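You operate a simulated robot arm through the tools that you are given. There is no shell and no other tool. Be economical: measure what you need, move in short steps, check, and stop when the job is done.

Carry out the task below with a simulated robot arm. There is one attempt and no reset: what you move stays moved.

Task
Put the grey tin marked "1" from the top of the flat table on top of the lidded box there and the grey tin marked "2" on top of the lidded pot there.
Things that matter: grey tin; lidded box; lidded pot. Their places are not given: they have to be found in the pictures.

It is judged by the outcome, as a careful person would: the job done as asked, and still so three seconds after it is handed in. It fails if anything else is knocked over, pushed out of place, dropped, spilled or broken.

Robot
A 6-joint arm with a two-finger parallel gripper, fixed in place. Base frame: the origin is at the foot of the arm, x ahead of it, y to its left, z up; the work surface is at about z = 0. Lengths are in mm, angles in degrees, forces in N, time in s.
With the tool pointing down near the work surface it reaches from about 140 to 580 mm from the base axis. Its first joint turns from -66.0 to 66.0 degrees. Payload 2.1 kg.
Tool frame: the origin (TCP) lies between the finger pads and is the grasp point; the fingertips stand 30 mm ahead of it; z points along the fingers, y is the line along which they close. The gripper opens to 94 mm. The fingers are 28 mm wide and 10 mm thick; the gripper's body (50 by 96 mm) begins 55 mm behind the TCP.
Orientation is that of the tool frame in the base frame, as [roll, pitch, yaw] about the fixed x, y, z axes, in that order (R = Rz(yaw) Ry(pitch) Rx(roll)). With the fingers straight down and closing along the base's y, the tool's x points along the base's -x, its y along +y and its z along -z.

Tools
- The arm moves only by the tool move_arm. Its arguments are lists of equal length, an entry for each row: "translation": the shift along the tool's x, y, z in mm, a list of three; "turn": the turn, a rotation vector about the tool's x, y, z in degrees, a list of three; "hand": the closure in counts, from 0 (fully open) to 255 (shut). In form: {"translation": [[x, y, z], ...], "turn": [[wx, wy, wz], ...], "hand": [hand, ...]}. A call has 1 to 12 rows; each row shifts and turns the commanded pose from where the row before left it, along the tool's axes as they then stand. Rows are played at 5 a second. More than 50 mm and 8.6 degrees between two rows, or a gripper value outside its range, and nothing of the call is played. A pose out of reach is approached as far as the arm can. The call stops where the force on the tool passes 40 N (or 10 N more than at its start, if that is more) or the arm is blocked; 0.2 s more then pass. The fingers move at their own pace (about 72 mm/s each) and stop on an object; they squeeze with about 26 N. The grip force told is the motor's: it shows also when the fingers shut on nothing. Time passes only in rows, and 0.2 s behind the last, so rows that do not move let the fingers close. The reply holds the time, the measured pose of the TCP, the force on the tool along the base axes, the opening and the grip force, in the units named above and with some noise, and new pictures: "pictures" is both (left out), scene, wrist or none.
- Cameras (640 x 400 px; columns grow to the right, rows downward): "scene" is fixed at [62.1, -380.8, 478]; the picture's right is [0.69, -0.73, 0.00], its down [-0.46, -0.43, -0.77] and it looks along [0.56, 0.53, -0.63] (base axes); focal length 216 px, centre (320, 200). "wrist" rides on the gripper at [-37, 0, -58] in the tool frame; the picture's right is [0.00, -1.00, 0.00], its down [0.97, 0.00, -0.24] and it looks along [0.24, 0.00, 0.97] (tool axes); focal length 218 px, centre (320, 200).
- measure_at(camera, pixels): for up to 12 pixels [column, row] of the newest picture of that camera ("zoom" is the newest enlarged one), the place [x, y, z] in the base frame of the surface seen there, good to about 2 mm. It takes no simulated time.
- inspect(camera, box): a new picture of the part [left, top, right, bottom] of that camera's present view, enlarged. It takes no simulated time.
- sign_off(): hands the job in; it is judged then, once.

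Go step by step. Measure first, check grasps and placings, and put right what went wrong. The budget is 60 turns and 120 pictures, counting those below and the enlarged ones. Unless the task says otherwise, let go and move clear before handing in, and close with one line.

The tools are called after "Request:" as name(argument=value, ...) on one line, values as JSON. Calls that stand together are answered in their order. move_arm: Moves the arm, as the interface text tells. Its arguments: {"type":"object","properties":{"translation":{"type":"array","items":{"type":"array","items":{"type":"number"}}},"turn":{"type":"array","items":{"type":"array","items":{"type":"number"}}},"hand":{"type":"array","items":{"type":"number"}},"pictures":{"type":"string","enum":["both","scene","wrist","none"]}},"required":["translation","turn","hand"]} The other tools are called the same way: measure_at (camera, pixels) gives the place of the surface under pixels of a picture; inspect (camera, box) takes an enlarged picture of a part of a camera's view; sign_off () hands the job in.

At the start:

```text
clock: 0.0
tool_pos: [305.3, -34.7, 341.1]
orientation: [-180.0, 0.1, 179.9]
contact_force: [-0.3, -0.2, -0.4]
grip_width: 94.0
finger_force: 0.1
```

scene: 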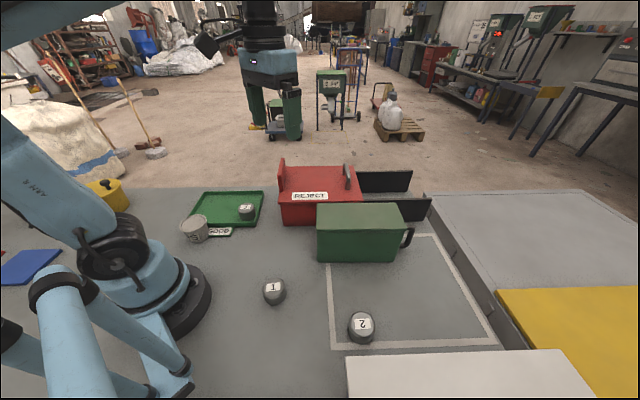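
wrist: 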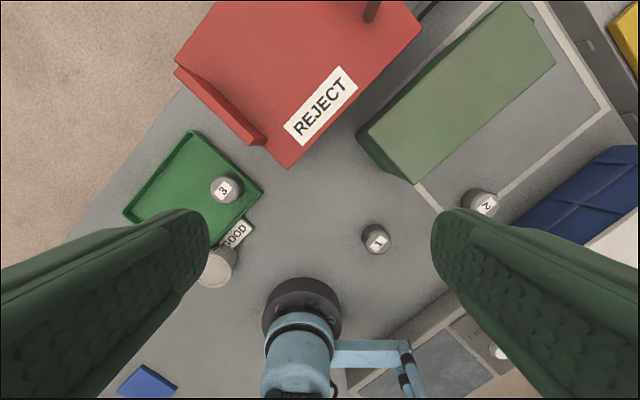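

The pictures show tins "1" at scene (274,291) and "2" at (361,327), and a "3" in the tray. I'll enlarge the views to find which things are the lidded box and the lidded pot.

Request:
inspect(camera="scene", box=[60, 150, 280, 290])

Request:
inspect(camera="scene", box=[240, 150, 500, 350])

Request:
inspect(camera="wrist", box=[340, 100, 640, 400])

Request:
measure_at(camera="scene", pixels=[[273, 286], [274, 300], [363, 323], [361, 340], [194, 222], [193, 234], [107, 185], [112, 200], [360, 215], [360, 250], [315, 185], [246, 208]])

```text
2.86 times, centred on (170, 220) of scene
```

zoom: 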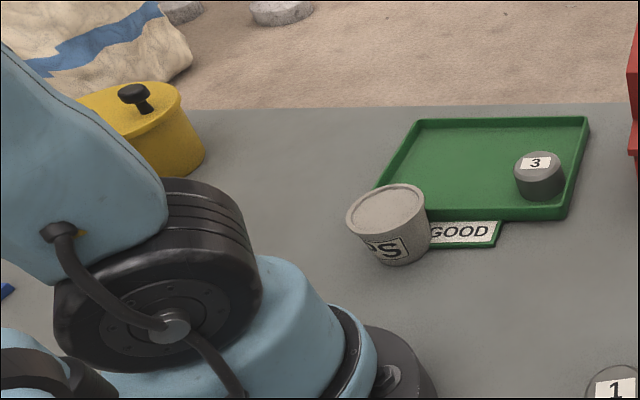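

```text
2.00 times, centred on (370, 250) of scene
```

zoom: 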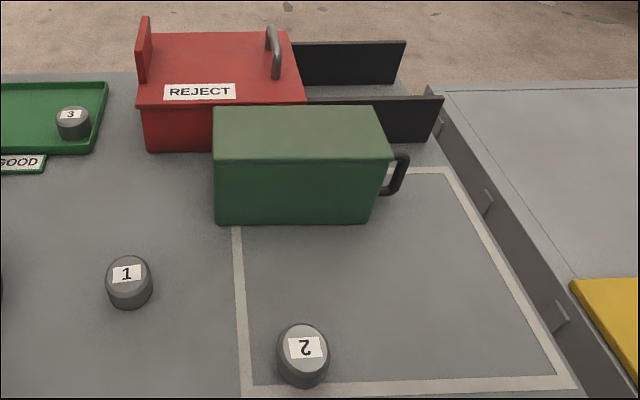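

```text
1.33 times, centred on (490, 250) of wrist
```

zoom: 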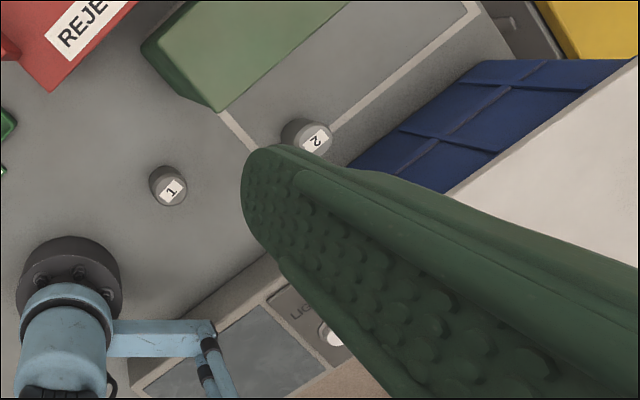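

```text
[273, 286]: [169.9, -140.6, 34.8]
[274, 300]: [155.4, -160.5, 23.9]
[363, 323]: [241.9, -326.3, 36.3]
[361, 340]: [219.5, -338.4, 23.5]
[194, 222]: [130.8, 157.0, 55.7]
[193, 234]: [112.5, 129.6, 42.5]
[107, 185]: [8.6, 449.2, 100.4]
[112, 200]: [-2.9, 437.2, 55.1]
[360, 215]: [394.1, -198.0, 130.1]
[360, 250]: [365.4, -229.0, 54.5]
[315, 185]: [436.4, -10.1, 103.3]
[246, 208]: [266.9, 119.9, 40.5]
```

Tins 1 and 2 are at about (165,-145) and (235,-330). It isn't clear yet which things have lids, so I'll look more closely at the grey "PS" tub, the red and green boxes, and the region at lower right.

Request:
inspect(camera="scene", box=[260, 150, 440, 270])

Request:
inspect(camera="scene", box=[170, 180, 270, 250])

Request:
inspect(camera="wrist", box=[160, 0, 480, 300])

Request:
inspect(camera="wrist", box=[340, 280, 560, 400])

Request:
measure_at(camera="wrist", pixels=[[375, 240], [487, 203], [497, 352], [480, 100], [415, 180], [540, 40], [300, 40], [285, 165], [420, 30], [222, 262], [540, 220], [600, 250]])

```text
3.33 times, centred on (350, 210) of scene
```

zoom: 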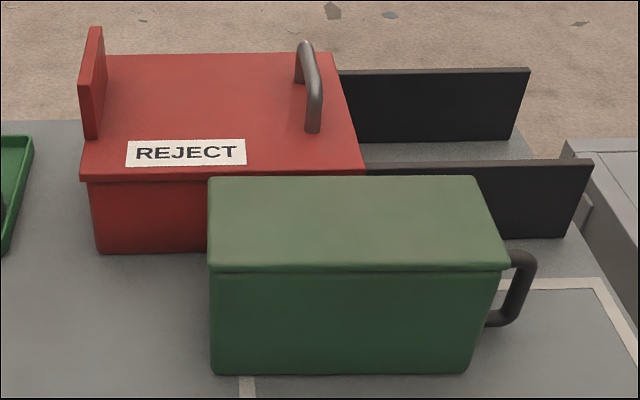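

```text
5.71 times, centred on (220, 215) of scene
```

zoom: 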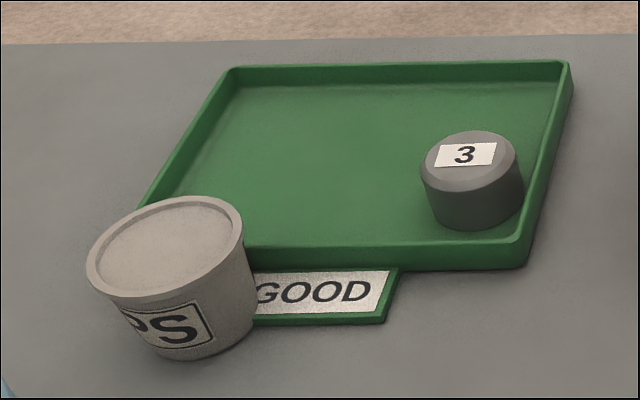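

```text
1.33 times, centred on (320, 150) of wrist
```

zoom: 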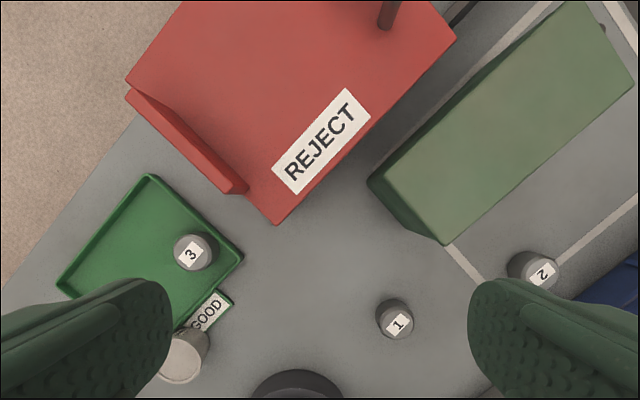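

```text
2.91 times, centred on (450, 340) of wrist
```

zoom: 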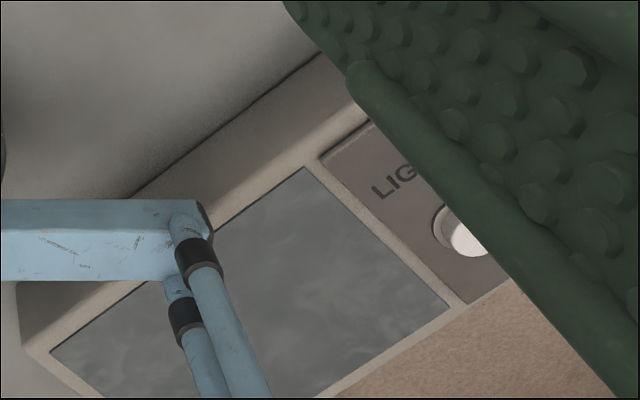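

```text
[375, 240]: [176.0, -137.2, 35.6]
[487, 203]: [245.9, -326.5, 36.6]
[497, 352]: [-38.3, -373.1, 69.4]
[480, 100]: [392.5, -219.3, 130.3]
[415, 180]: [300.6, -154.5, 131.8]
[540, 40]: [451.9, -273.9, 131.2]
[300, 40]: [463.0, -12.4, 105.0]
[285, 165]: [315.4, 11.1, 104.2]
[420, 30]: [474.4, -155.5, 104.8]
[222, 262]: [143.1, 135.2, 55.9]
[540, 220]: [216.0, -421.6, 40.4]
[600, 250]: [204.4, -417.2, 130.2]
```

The red top is at z≈104, the green top at z≈131, and the grey tub "…PS" top at z≈56. I still need to tell which of these really has a lid, so I'll move the wrist camera left to see the tub and the yellow pot better.

Request:
move_arm(translation=[[10, 40, 0], [10, 45, 0], [10, 45, 0], [10, 40, 0], [0, 20, 0]], turn=[[0, 0, 0], [0, 0, 0], [0, 0, 0], [0, 0, 0], [0, 0, 0]], hand=[0, 0, 0, 0, 0])

Request:
measure_at(camera="scene", pixels=[[194, 222], [182, 224], [207, 222], [195, 217], [107, 185], [93, 185], [125, 190], [110, 210], [120, 183], [105, 181]])

```text
clock: 1.2
tool_pos: [265.4, 153.7, 340.7]
orientation: [-179.9, -0.1, -179.9]
contact_force: [0.7, 0.2, -0.1]
grip_width: 94.0
finger_force: 0.1
```

scene: 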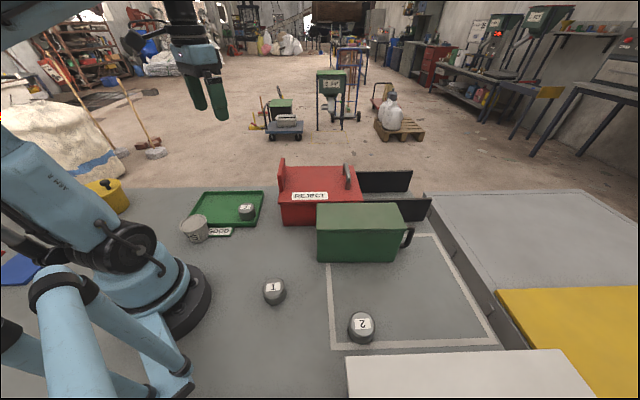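
wrist: 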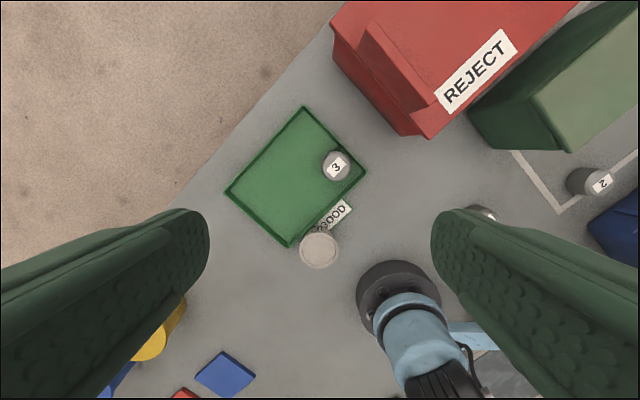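

```text
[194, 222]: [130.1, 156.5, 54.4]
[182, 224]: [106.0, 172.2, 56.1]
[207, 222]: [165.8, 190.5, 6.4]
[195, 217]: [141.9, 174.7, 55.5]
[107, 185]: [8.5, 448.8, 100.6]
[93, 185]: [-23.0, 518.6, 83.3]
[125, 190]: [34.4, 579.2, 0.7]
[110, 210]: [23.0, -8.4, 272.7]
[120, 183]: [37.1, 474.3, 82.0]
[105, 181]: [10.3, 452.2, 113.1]
```

The tub is at wrist (320,250), seen nearly from above. I'll enlarge it, along with the lower-left area holding the yellow pot.

Request:
inspect(camera="wrist", box=[280, 180, 400, 280])

Request:
inspect(camera="wrist", box=[80, 280, 280, 400])

Request:
inspect(camera="wrist", box=[320, 0, 640, 240])

Request:
measure_at(camera="wrist", pixels=[[320, 250], [302, 250], [337, 250], [320, 234], [320, 266], [312, 240], [330, 258], [308, 262], [345, 165], [385, 70], [375, 55], [430, 130]])

```text
4.00 times, centred on (340, 230) of wrist
```

zoom: 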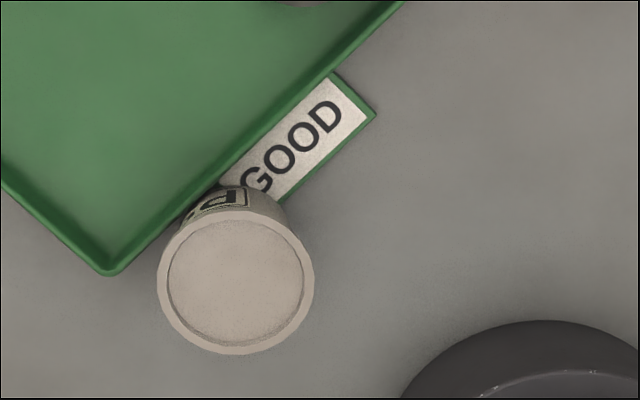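

```text
3.20 times, centred on (180, 340) of wrist
```

zoom: 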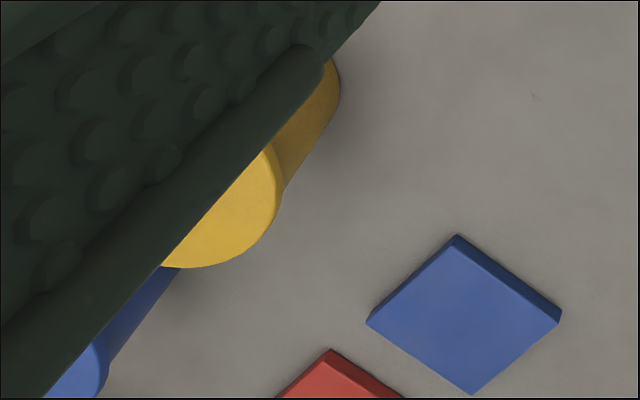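

```text
1.67 times, centred on (480, 120) of wrist
```

zoom: 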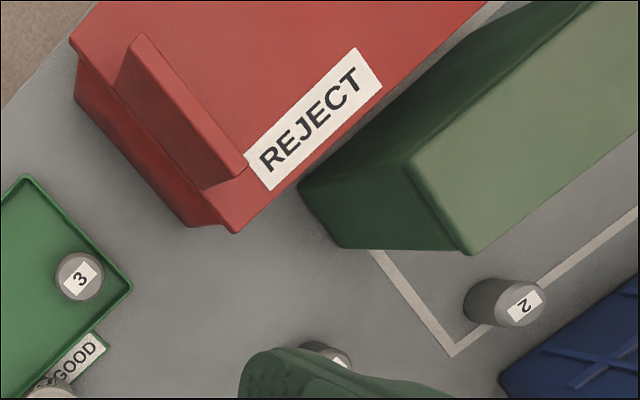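

```text
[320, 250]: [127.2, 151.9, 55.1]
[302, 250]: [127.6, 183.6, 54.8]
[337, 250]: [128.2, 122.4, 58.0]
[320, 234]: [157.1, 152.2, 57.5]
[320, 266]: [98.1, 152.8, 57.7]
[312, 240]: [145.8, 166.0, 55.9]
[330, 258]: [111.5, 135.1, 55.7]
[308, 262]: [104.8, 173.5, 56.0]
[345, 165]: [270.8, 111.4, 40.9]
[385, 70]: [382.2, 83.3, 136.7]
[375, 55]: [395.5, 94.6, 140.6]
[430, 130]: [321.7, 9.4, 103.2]
```

The tub (128,152) has a raised rim at z≈57.7 and a disc at z≈55.7 just below it, so it is the lidded pot. Next I'll move the camera over the boxes to decide between red and green.

Request:
move_arm(translation=[[-10, -45, 0], [-10, -45, 0], [-20, -45, 0], [-20, -45, 0], [-20, -45, 0], [-20, -45, 0], [-10, -40, 0]], turn=[[0, 0, 0], [0, 0, 0], [0, 0, 0], [0, 0, 0], [0, 0, 0], [0, 0, 0], [0, 0, 0]], hand=[0, 0, 0, 0, 0, 0, 0], pictures="wrist")

Request:
inspect(camera="wrist", box=[160, 0, 480, 240])

```text
clock: 2.8
tool_pos: [376.2, -152.1, 343.0]
orientation: [180.0, 0.0, -179.9]
contact_force: [-0.1, -0.5, 0.0]
grip_width: 93.8
finger_force: 0.1
```

wrist: 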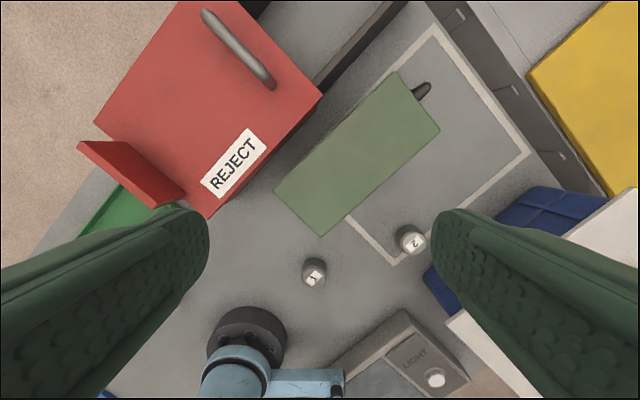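

```text
1.67 times, centred on (320, 120) of wrist
```

zoom: 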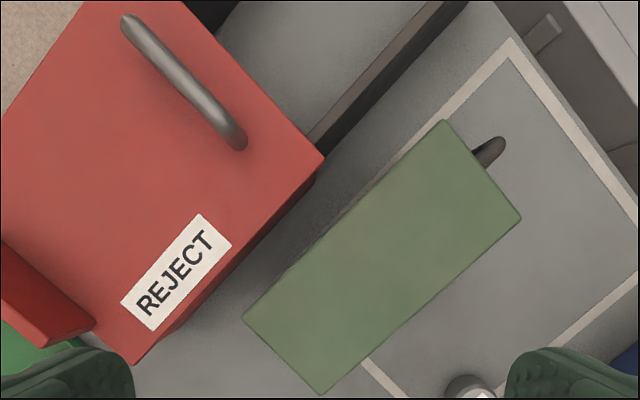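

The red piece has a handle on its top slab and black rails beside it, and the green one has a side handle. I'll measure both to understand how they are built.

Request:
measure_at(camera="scene", pixels=[[385, 173], [410, 174], [410, 188], [428, 200], [420, 218], [283, 160], [348, 168], [348, 186], [300, 201], [300, 215], [400, 180], [410, 230]])

Request:
measure_at(camera="wrist", pixels=[[396, 74], [437, 131], [277, 190], [321, 233], [424, 90], [320, 95], [210, 215], [97, 121], [182, 3], [238, 48], [345, 55], [300, 30]])

Request:
inspect(camera="scene", box=[300, 190, 440, 275])

Request:
inspect(camera="scene", box=[265, 145, 445, 245])

```text
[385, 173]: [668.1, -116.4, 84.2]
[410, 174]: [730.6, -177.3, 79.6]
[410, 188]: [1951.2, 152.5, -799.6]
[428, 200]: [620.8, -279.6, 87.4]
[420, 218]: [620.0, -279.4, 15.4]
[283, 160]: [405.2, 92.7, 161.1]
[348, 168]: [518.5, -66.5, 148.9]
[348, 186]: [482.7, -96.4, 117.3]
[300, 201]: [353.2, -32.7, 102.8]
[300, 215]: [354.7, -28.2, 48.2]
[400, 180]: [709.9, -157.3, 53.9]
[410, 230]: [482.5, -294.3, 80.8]
```

```text
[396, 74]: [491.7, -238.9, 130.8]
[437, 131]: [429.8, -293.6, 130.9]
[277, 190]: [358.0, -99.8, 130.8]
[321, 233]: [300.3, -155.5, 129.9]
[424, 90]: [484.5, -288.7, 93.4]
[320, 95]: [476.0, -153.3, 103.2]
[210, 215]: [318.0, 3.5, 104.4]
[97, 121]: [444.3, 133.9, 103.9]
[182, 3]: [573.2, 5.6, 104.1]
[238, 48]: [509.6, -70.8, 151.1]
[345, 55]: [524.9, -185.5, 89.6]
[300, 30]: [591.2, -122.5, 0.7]
```

```text
4.57 times, centred on (370, 232) of scene
```

zoom: 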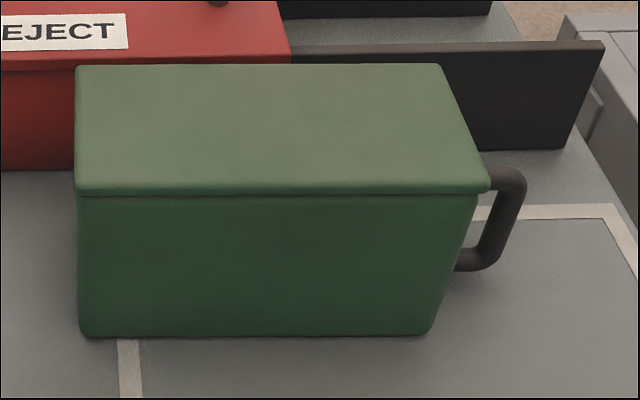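

```text
3.56 times, centred on (355, 195) of scene
```

zoom: 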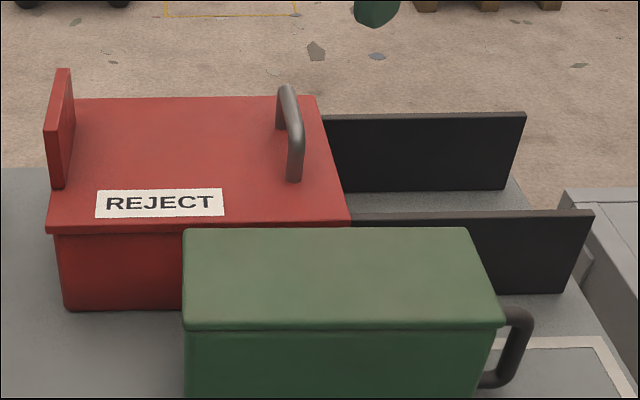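

Red is a sliding-lid reject bin, with rails level with the underside of its lid. The green one is a free-standing closed box, top corners around centre (395,-197) at z≈131, so I take green as the lidded box and the tub as the lidded pot. Next I'll move above tin 1.

Request:
move_arm(translation=[[34, 1.5, 32], [34, 1.5, 32], [34, 1.5, 32], [34, 1.5, 32], [34, 1.5, 32], [34, 1.5, 32], [0, 0, 0]], turn=[[0, 0, 0], [0, 0, 0], [0, 0, 0], [0, 0, 0], [0, 0, 0], [0, 0, 0], [0, 0, 0]], hand=[0, 0, 0, 0, 0, 0, 0])

```text
clock: 4.4
tool_pos: [171.6, -147.0, 150.6]
orientation: [180.0, 0.1, -179.9]
contact_force: [-0.4, 0.0, -0.2]
grip_width: 94.0
finger_force: 0.0
```

scene: 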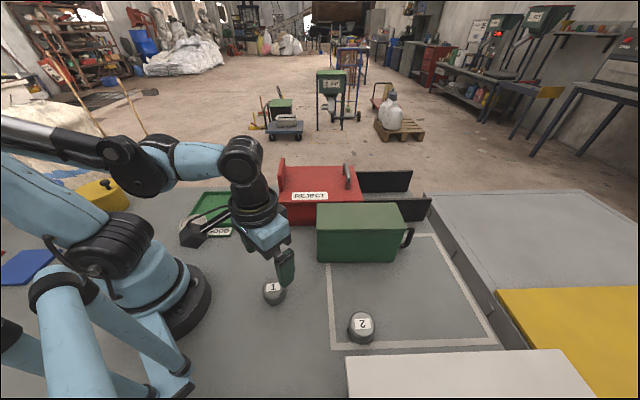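
wrist: 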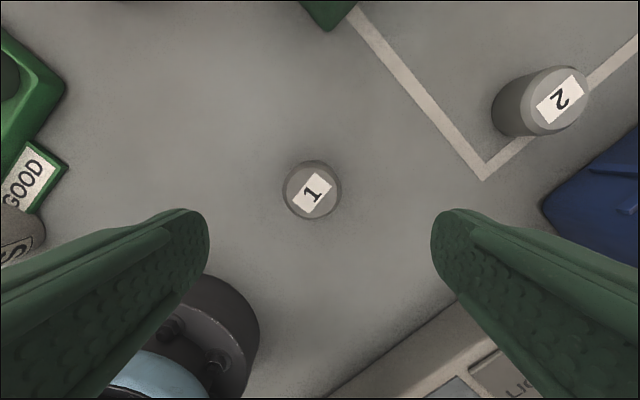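

Tin 1 is at wrist (312,190) and tin 2 at (555,103). I'll measure their edges and tops.

Request:
measure_at(camera="wrist", pixels=[[290, 190], [337, 190], [313, 166], [313, 213], [313, 190], [532, 103], [582, 90], [560, 75], [550, 130], [557, 102], [550, 210], [480, 150]])

Request:
inspect(camera="wrist", box=[260, 150, 360, 230])

```text
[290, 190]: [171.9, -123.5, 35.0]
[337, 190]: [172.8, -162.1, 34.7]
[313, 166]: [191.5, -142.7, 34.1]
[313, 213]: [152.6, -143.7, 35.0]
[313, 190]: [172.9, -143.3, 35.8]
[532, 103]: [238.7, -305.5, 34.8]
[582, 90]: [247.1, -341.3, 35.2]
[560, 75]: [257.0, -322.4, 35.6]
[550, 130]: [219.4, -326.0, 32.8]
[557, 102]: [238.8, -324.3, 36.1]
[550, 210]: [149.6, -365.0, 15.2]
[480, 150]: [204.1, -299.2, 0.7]
```

```text
5.00 times, centred on (310, 190) of wrist
```

zoom: 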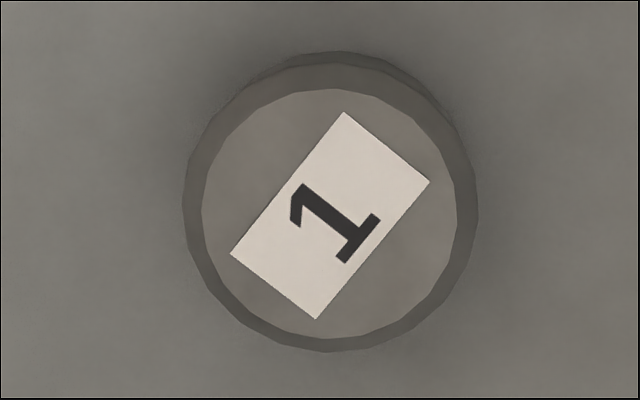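

Tin 1 is centred at (172,-143), about 44 mm across and 36 mm tall. I'll go down to TCP z≈37 and close.

Request:
move_arm(translation=[[0, 3.7, 38], [0, 0, 38], [0, 0, 25], [0, 0, 12.5], [0, 0, 0], [0, 0, 0], [0, 0, 0], [0, 0, 0]], turn=[[0, 0, 0], [0, 0, 0], [0, 0, 0], [0, 0, 0], [0, 0, 0], [0, 0, 0], [0, 0, 0], [0, 0, 0]], hand=[0, 0, 0, 0, 160, 255, 255, 255])

```text
clock: 6.2
tool_pos: [169.4, -141.9, 36.9]
orientation: [180.0, 0.1, -179.9]
contact_force: [-0.5, 0.1, 0.1]
grip_width: 47.7
finger_force: 26.2
```

scene: 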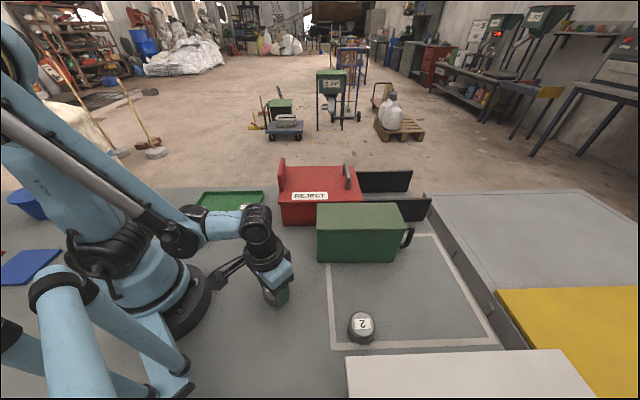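
wrist: 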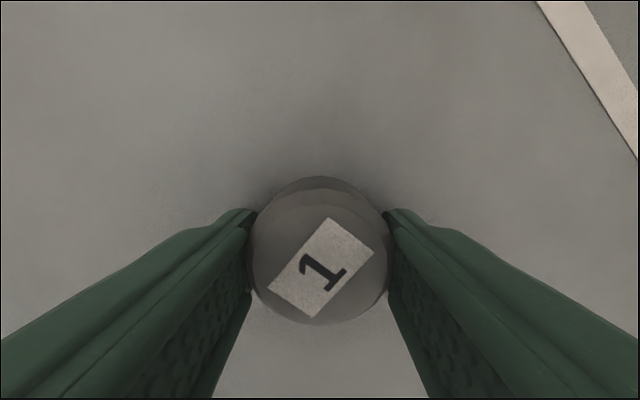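

Tin 1 is held at a 47.7 mm opening and 26 N. I'll lift it to z≈217 and carry it over the green box centre (395,-197).

Request:
move_arm(translation=[[0, 0, -30], [0, 0, -50], [0, 0, -50], [0, 0, -50], [-45, -11, 0], [-45, -11, 0], [-45, -11, 0], [-45, -11, 0], [-45, -11, 0], [0, 0, 0]], turn=[[0, 0, 0], [0, 0, 0], [0, 0, 0], [0, 0, 0], [0, 0, 0], [0, 0, 0], [0, 0, 0], [0, 0, 0], [0, 0, 0], [0, 0, 0]], hand=[255, 255, 255, 255, 255, 255, 255, 255, 255, 255])

```text
clock: 8.4
tool_pos: [394.0, -194.0, 217.7]
orientation: [-179.9, 0.0, -180.0]
contact_force: [0.4, 0.2, -1.4]
grip_width: 47.7
finger_force: 25.8
```

scene: 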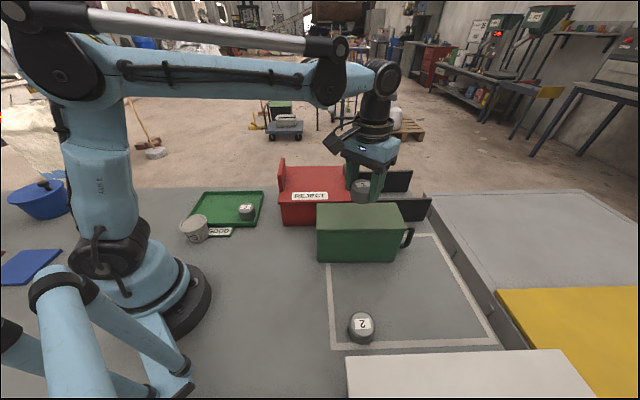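
wrist: 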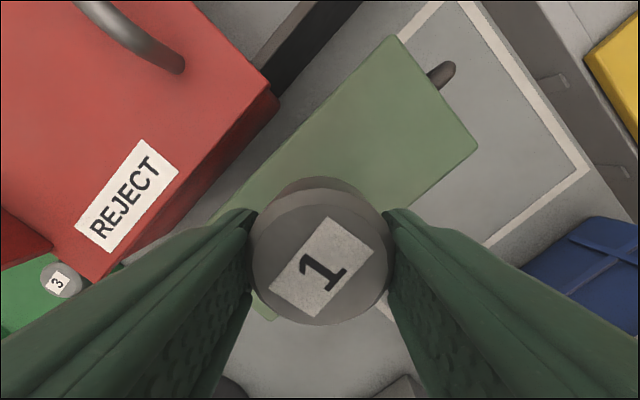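

The tin is above the middle of the box, at (394,-194). I'll lower it about 49 mm to meet the top at z≈131, in small final steps.

Request:
move_arm(translation=[[0, -2.5, 25], [0, 0, 15], [0, 0, 6], [0, 0, 2], [0, 0, 1], [0, 0, 0]], turn=[[0, 0, 0], [0, 0, 0], [0, 0, 0], [0, 0, 0], [0, 0, 0], [0, 0, 0]], hand=[255, 255, 255, 255, 255, 255])

Request:
inspect(camera="scene", box=[310, 130, 430, 270])

```text
clock: 9.8
tool_pos: [395.9, -199.9, 167.9]
orientation: [-180.0, 0.0, -180.0]
contact_force: [0.2, -0.4, -1.4]
grip_width: 47.5
finger_force: 26.3
```

scene: 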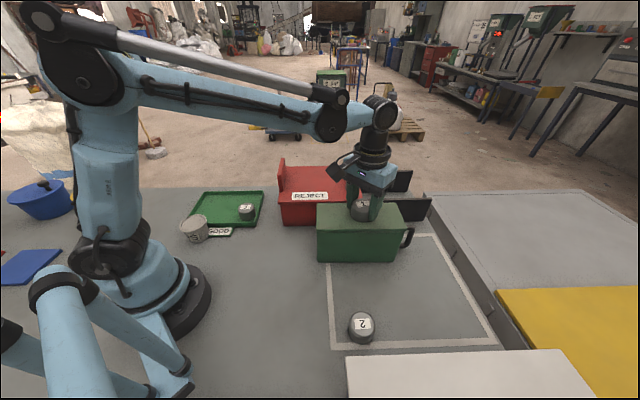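
wrist: 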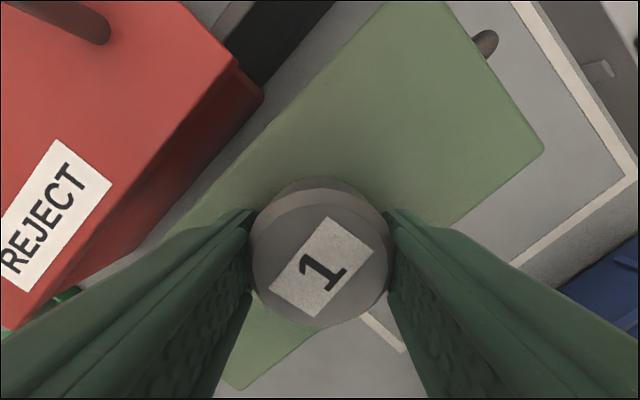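

```text
2.86 times, centred on (370, 200) of scene
```

zoom: 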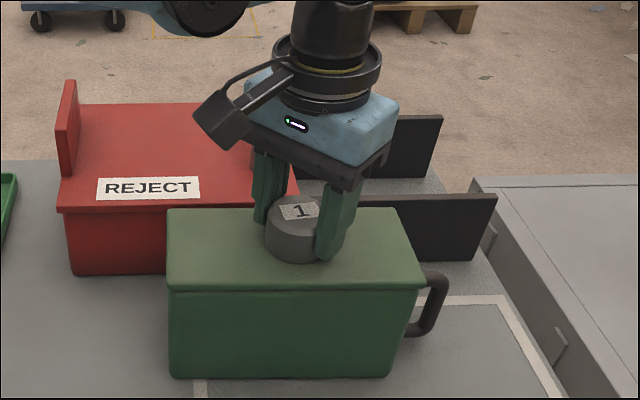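

There is no contact yet (force z -1.4, which is just the tin's weight). I'll creep down a little more.

Request:
move_arm(translation=[[0, 0, 0.7], [0, 0, 0.7], [0, 0, 0]], turn=[[0, 0, 0], [0, 0, 0], [0, 0, 0]], hand=[255, 255, 255], pictures="none")

```text
clock: 10.6
tool_pos: [396.0, -199.9, 167.2]
orientation: [180.0, 0.0, -179.9]
contact_force: [-1.2, -1.2, 5.8]
grip_width: 47.6
finger_force: 25.4
```

Contact has been made (+5.8 N). I'll release gently and rise straight up.

Request:
move_arm(translation=[[0, 0, 0], [0, 0, 0], [0, 0, 0], [0, 0, 0], [0, 0, -20], [0, 0, -40], [0, 0, -45]], turn=[[0, 0, 0], [0, 0, 0], [0, 0, 0], [0, 0, 0], [0, 0, 0], [0, 0, 0], [0, 0, 0]], hand=[100, 60, 40, 40, 40, 40, 40])

```text
clock: 12.2
tool_pos: [397.0, -202.0, 271.7]
orientation: [-180.0, 0.0, -180.0]
contact_force: [-0.1, 0.1, 0.2]
grip_width: 79.4
finger_force: 0.0
```

scene: 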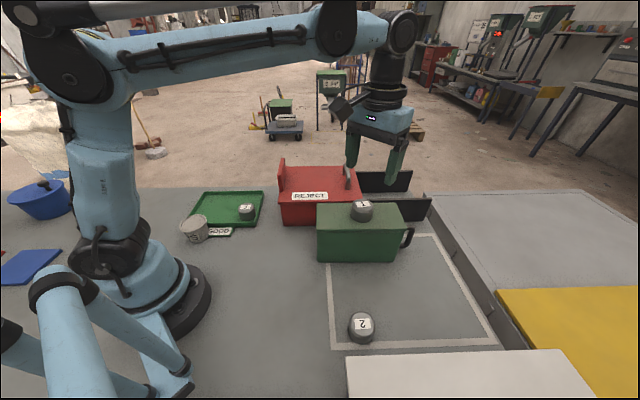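
wrist: 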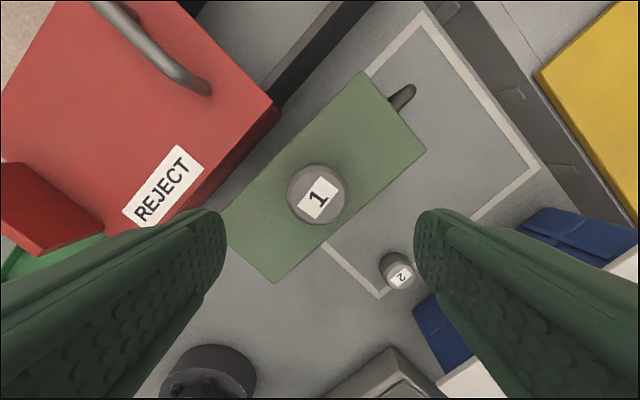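

Tin 1 stands upright in the middle of the box. Before going for tin 2 I'll check how close the blue thing and the white block (z≈130) are to it.

Request:
measure_at(camera="wrist", pixels=[[318, 193], [398, 275], [416, 310], [440, 295], [525, 215], [530, 225], [450, 380], [470, 365], [600, 275], [625, 258], [445, 340], [390, 355]])

Request:
measure_at(camera="scene", pixels=[[347, 358], [450, 355], [400, 357], [363, 323], [400, 385]])

```text
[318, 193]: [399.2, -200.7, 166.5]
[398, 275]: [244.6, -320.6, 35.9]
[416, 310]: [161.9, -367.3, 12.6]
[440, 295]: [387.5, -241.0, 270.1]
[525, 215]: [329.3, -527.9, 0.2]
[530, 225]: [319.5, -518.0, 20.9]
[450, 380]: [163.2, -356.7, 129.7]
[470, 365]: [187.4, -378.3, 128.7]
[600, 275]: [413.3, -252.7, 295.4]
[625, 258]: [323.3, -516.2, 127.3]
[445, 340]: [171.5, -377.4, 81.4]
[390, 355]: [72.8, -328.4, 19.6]
```

```text
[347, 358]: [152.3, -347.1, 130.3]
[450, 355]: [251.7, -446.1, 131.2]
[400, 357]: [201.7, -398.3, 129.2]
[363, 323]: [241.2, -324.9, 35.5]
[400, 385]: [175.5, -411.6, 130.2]
```

The white and blue edge is about 78 mm from tin 2's centre, so an unrotated grasp has room. I'll move above tin 2 at (240,-324.5).

Request:
move_arm(translation=[[31.4, -24.5, 0], [31.4, -24.5, 0], [31.4, -24.5, 0], [31.4, -24.5, 0], [31.4, -24.5, 0], [0, 0, 44], [0, 0, 44], [0, 0, 44], [0, 0, 0]], turn=[[0, 0, 0], [0, 0, 0], [0, 0, 0], [0, 0, 0], [0, 0, 0], [0, 0, 0], [0, 0, 0], [0, 0, 0], [0, 0, 0]], hand=[40, 40, 40, 40, 40, 40, 40, 40, 40])

Request:
measure_at(camera="wrist", pixels=[[320, 190], [300, 190], [340, 190], [320, 172], [320, 205]])

```text
clock: 14.2
tool_pos: [238.4, -324.9, 141.8]
orientation: [180.0, 0.1, -180.0]
contact_force: [0.6, -0.5, 0.0]
grip_width: 79.3
finger_force: 0.1
```

scene: 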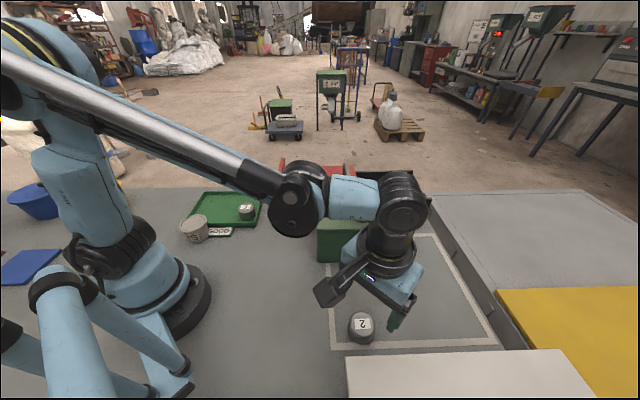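
wrist: 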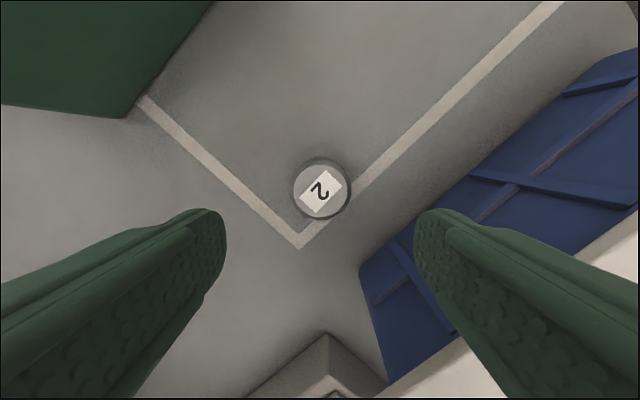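

```text
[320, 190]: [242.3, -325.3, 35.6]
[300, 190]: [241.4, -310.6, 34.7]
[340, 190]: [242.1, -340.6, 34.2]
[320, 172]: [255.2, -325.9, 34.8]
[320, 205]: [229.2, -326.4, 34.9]
```

Tin 2's centre is about (242,-325), so I'll shift +3.5 mm in x, descend to z≈37 and close.

Request:
move_arm(translation=[[-3.5, 0, 35], [0, 0, 35], [0, 0, 25], [0, 0, 9.5], [0, 0, 0], [0, 0, 0], [0, 0, 0], [0, 0, 0]], turn=[[0, 0, 0], [0, 0, 0], [0, 0, 0], [0, 0, 0], [0, 0, 0], [0, 0, 0], [0, 0, 0], [0, 0, 0]], hand=[40, 40, 40, 40, 160, 255, 255, 255])

```text
clock: 16.0
tool_pos: [241.9, -325.8, 37.4]
orientation: [180.0, 0.1, 180.0]
contact_force: [0.4, -0.2, -0.8]
grip_width: 48.1
finger_force: 25.8
```

scene: 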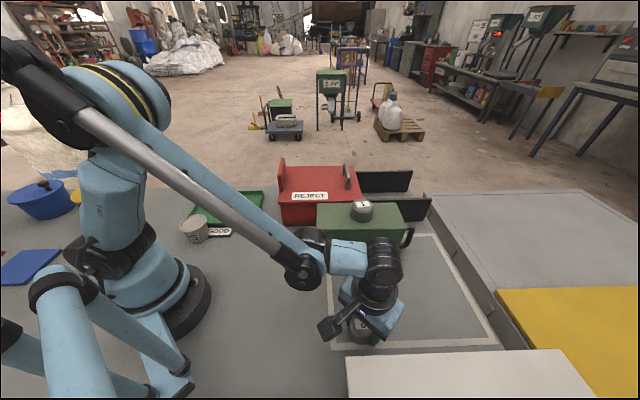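
wrist: 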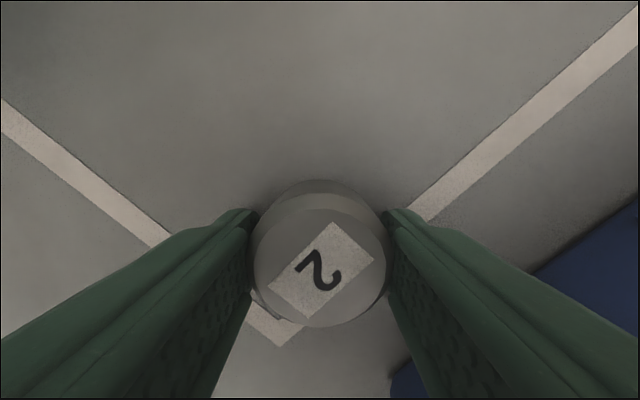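

Tin 2 is held (48.1 mm, 26 N). I'll lift it and carry it left, keeping x≈240, toward the tub.

Request:
move_arm(translation=[[0, 0, -30], [0, 0, -45], [0, 0, -45], [0, 0, -45], [0, 40, 0], [0, 45, 0], [0, 45, 0], [0, 45, 0], [0, 45, 0], [0, 45, 0], [0, 45, 0], [0, 45, 0]], turn=[[0, 0, 0], [0, 0, 0], [0, 0, 0], [0, 0, 0], [0, 0, 0], [0, 0, 0], [0, 0, 0], [0, 0, 0], [0, 0, 0], [0, 0, 0], [0, 0, 0], [0, 0, 0]], hand=[255, 255, 255, 255, 255, 255, 255, 255, 255, 255, 255, 255], pictures="scene")

```text
clock: 18.6
tool_pos: [242.7, 32.6, 197.5]
orientation: [-180.0, -0.1, -179.9]
contact_force: [0.4, -0.2, -0.9]
grip_width: 47.7
finger_force: 25.6
```

scene: 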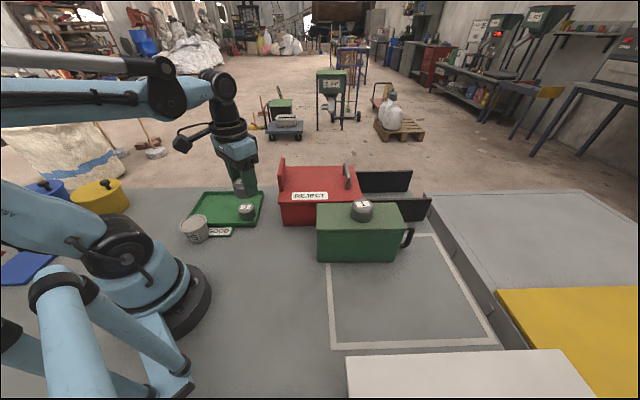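

Tin 2 is at (243,33,198). I'll carry on to above the tub at about (128,152).

Request:
move_arm(translation=[[0, 40, 0], [0, 40, 0], [10, 39, 0], [35, 0, 0], [35, 0, 0], [35, 0, 0], [0, 0, 0]], turn=[[0, 0, 0], [0, 0, 0], [0, 0, 0], [0, 0, 0], [0, 0, 0], [0, 0, 0], [0, 0, 0]], hand=[255, 255, 255, 255, 255, 255, 255])

```text
clock: 20.2
tool_pos: [127.6, 151.5, 197.8]
orientation: [-179.9, 0.1, -179.9]
contact_force: [0.2, -0.5, -0.6]
grip_width: 47.8
finger_force: 26.3
```

scene: 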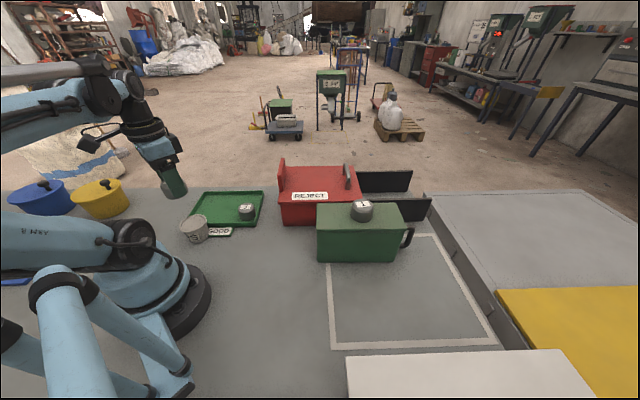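
wrist: 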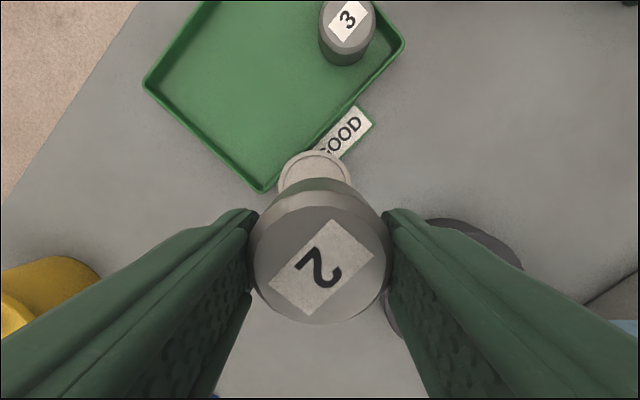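

I'll check the tub's rim points in this view before lowering.

Request:
measure_at(camera="wrist", pixels=[[316, 152], [316, 158], [281, 185], [351, 182], [290, 165], [340, 163], [286, 178], [345, 178]])

Request:
measure_at(camera="scene", pixels=[[194, 222], [182, 227], [205, 219], [192, 229], [198, 215], [188, 219]])

Request:
inspect(camera="wrist", box=[250, 120, 390, 220])

```text
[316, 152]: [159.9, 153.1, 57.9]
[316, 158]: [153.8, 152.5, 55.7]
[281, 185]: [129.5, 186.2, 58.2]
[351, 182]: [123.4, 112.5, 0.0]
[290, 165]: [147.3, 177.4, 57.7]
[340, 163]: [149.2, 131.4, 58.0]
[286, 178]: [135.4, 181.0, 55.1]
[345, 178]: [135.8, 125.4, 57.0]
```

```text
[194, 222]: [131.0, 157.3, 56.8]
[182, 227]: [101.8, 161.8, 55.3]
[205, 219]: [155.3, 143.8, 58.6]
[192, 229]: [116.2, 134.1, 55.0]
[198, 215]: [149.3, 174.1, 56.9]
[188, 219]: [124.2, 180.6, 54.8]
```

```text
4.00 times, centred on (320, 170) of wrist
```

zoom: 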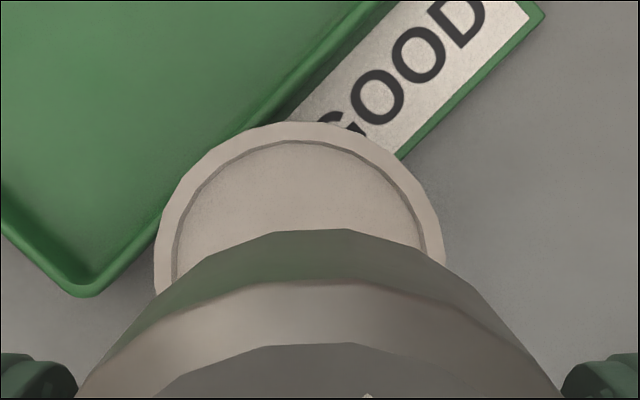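

The tub centre is confirmed at (128,153). I'll lower the tin to about 2 mm above its lid.

Request:
move_arm(translation=[[0, 1.5, 35], [0, 0, 35], [0, 0, 20], [0, 0, 8], [0, 0, 4], [0, 0, 0]], turn=[[0, 0, 0], [0, 0, 0], [0, 0, 0], [0, 0, 0], [0, 0, 0], [0, 0, 0]], hand=[255, 255, 255, 255, 255, 255])

Request:
inspect(camera="scene", box=[140, 170, 260, 260])

```text
clock: 21.6
tool_pos: [127.9, 152.1, 97.7]
orientation: [180.0, -0.1, 180.0]
contact_force: [0.1, -0.1, -0.9]
grip_width: 47.7
finger_force: 26.4
```

scene: 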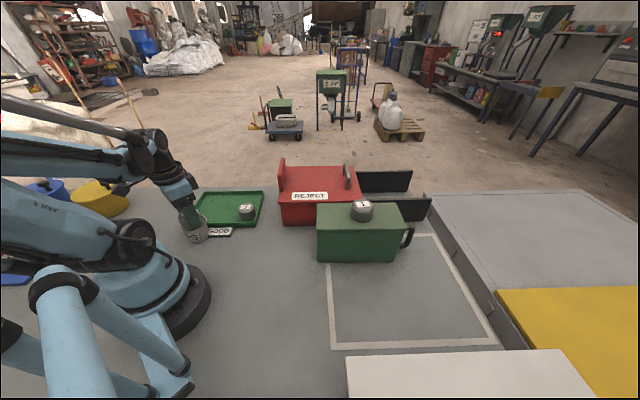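
wrist: 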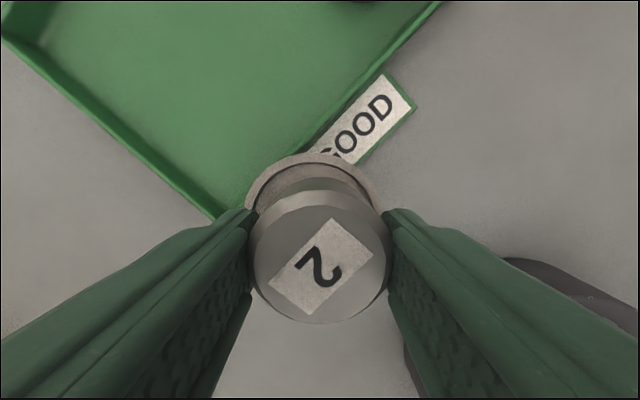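

```text
4.44 times, centred on (200, 215) of scene
```

zoom: 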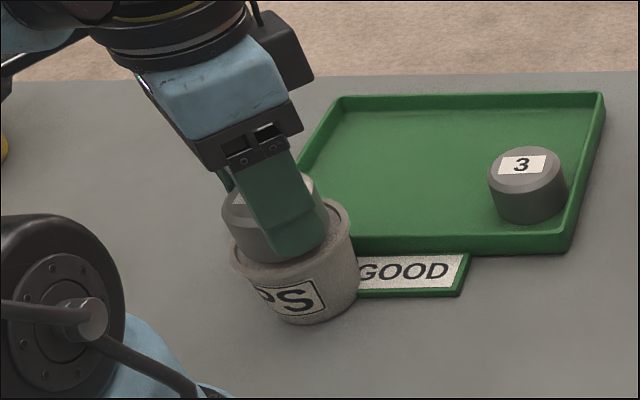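

The tin is about 4 mm above the lid and well centred. I'll shift 1.5 mm in +y and creep down to contact.

Request:
move_arm(translation=[[0, 1.5, 1], [0, 0, 1], [0, 0, 1], [0, 0, 0.7], [0, 0, 0.5], [0, 0, 0]], turn=[[0, 0, 0], [0, 0, 0], [0, 0, 0], [0, 0, 0], [0, 0, 0], [0, 0, 0]], hand=[255, 255, 255, 255, 255, 255], pictures="none")

```text
clock: 23.0
tool_pos: [126.5, 154.7, 94.1]
orientation: [180.0, 0.0, -180.0]
contact_force: [0.5, -4.2, 33.5]
grip_width: 48.1
finger_force: 25.8
```

Contact is firm at 33.5 N, a bit high. I'll back off slightly to relax it and read again.

Request:
move_arm(translation=[[0, 0, -0.4], [0, 0, 0]], turn=[[0, 0, 0], [0, 0, 0]], hand=[255, 255])

Request:
inspect(camera="scene", box=[160, 190, 240, 250])

```text
clock: 23.6
tool_pos: [127.3, 154.7, 93.9]
orientation: [179.8, 0.0, -179.9]
contact_force: [1.4, -0.8, 25.8]
grip_width: 47.9
finger_force: 26.0
```

scene: 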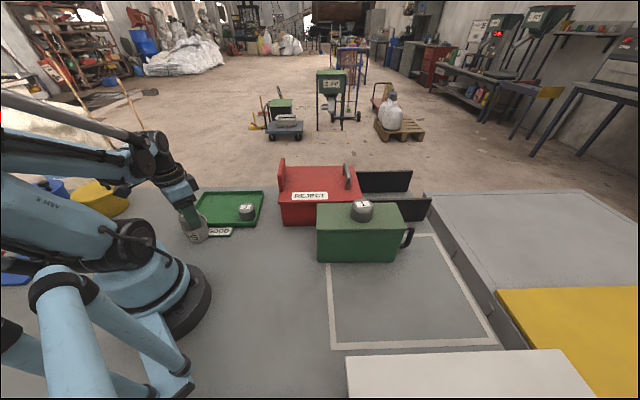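
wrist: 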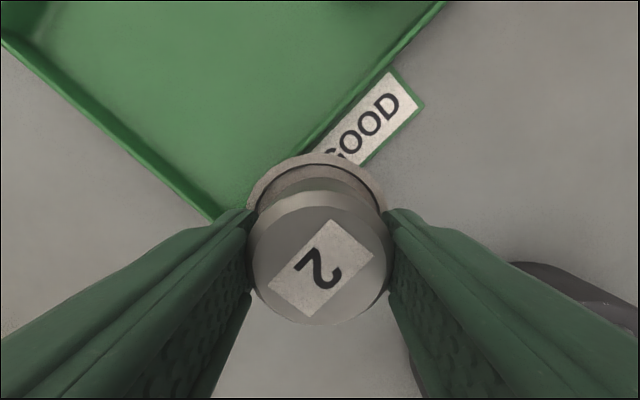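

```text
6.67 times, centred on (200, 220) of scene
```

zoom: 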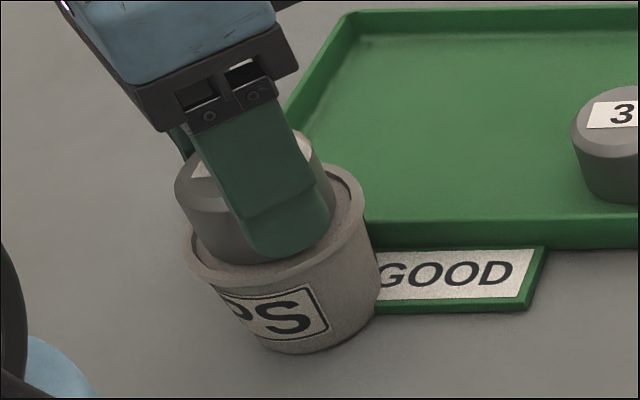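

The gap between tin and rim is larger on the far (+x) side, about 7 mm, so the near edge may be on the rim. I'll lift 4 mm, shift +3 mm in x, and look.

Request:
move_arm(translation=[[0, 0, -2], [0, 0, -3], [-3, 0, 0], [0, 0, 0]], turn=[[0, 0, 0], [0, 0, 0], [0, 0, 0], [0, 0, 0]], hand=[255, 255, 255, 255], pictures="wrist")

Request:
inspect(camera="wrist", box=[220, 130, 420, 340])

Request:
inspect(camera="scene", box=[160, 190, 240, 250])

```text
clock: 24.6
tool_pos: [129.5, 155.4, 98.9]
orientation: [-180.0, 0.0, -179.9]
contact_force: [0.1, 0.6, -0.7]
grip_width: 48.0
finger_force: 25.9
```

wrist: 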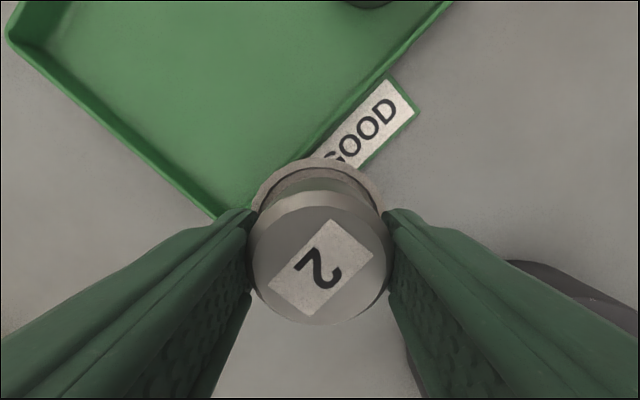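

```text
1.90 times, centred on (320, 235) of wrist
```

zoom: 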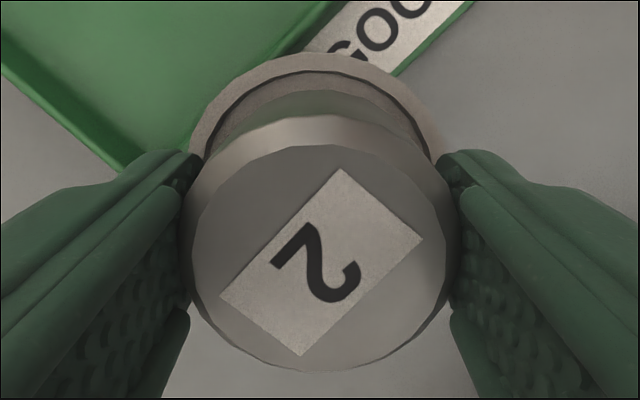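

```text
6.67 times, centred on (200, 220) of scene
```

zoom: 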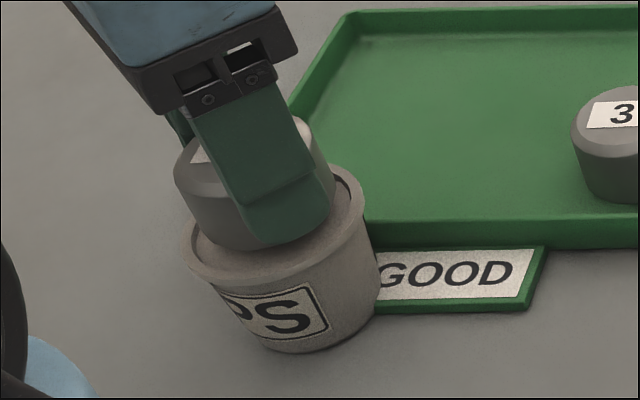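

I'll measure the held tin's top against the tub to align them.

Request:
measure_at(camera="wrist", pixels=[[320, 208], [320, 321], [252, 260], [388, 260], [320, 265], [320, 193], [318, 160], [318, 165], [256, 195], [262, 190], [382, 200], [318, 172]])

```text
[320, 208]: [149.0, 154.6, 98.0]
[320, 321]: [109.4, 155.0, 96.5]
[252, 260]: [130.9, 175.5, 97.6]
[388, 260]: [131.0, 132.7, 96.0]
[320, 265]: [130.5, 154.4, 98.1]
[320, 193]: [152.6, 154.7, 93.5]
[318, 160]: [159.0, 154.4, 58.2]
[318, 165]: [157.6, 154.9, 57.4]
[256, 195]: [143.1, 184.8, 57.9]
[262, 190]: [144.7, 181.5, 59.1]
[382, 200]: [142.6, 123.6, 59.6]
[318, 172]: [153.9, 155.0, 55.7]
```

The tub's recess is about 60 mm across, centred at about (127,154), and the tin is 48 mm across, so it fits. I'll shift 2 mm back in x and lower to light contact.

Request:
move_arm(translation=[[2, 0, 0], [0, 0, 2], [0, 0, 1.5], [0, 0, 0.6], [0, 0, 0]], turn=[[0, 0, 0], [0, 0, 0], [0, 0, 0], [0, 0, 0], [0, 0, 0]], hand=[255, 255, 255, 255, 255], pictures="none")

```text
clock: 25.8
tool_pos: [127.9, 155.8, 94.4]
orientation: [180.0, 0.0, -180.0]
contact_force: [-0.9, -0.2, 1.7]
grip_width: 48.1
finger_force: 25.9
```

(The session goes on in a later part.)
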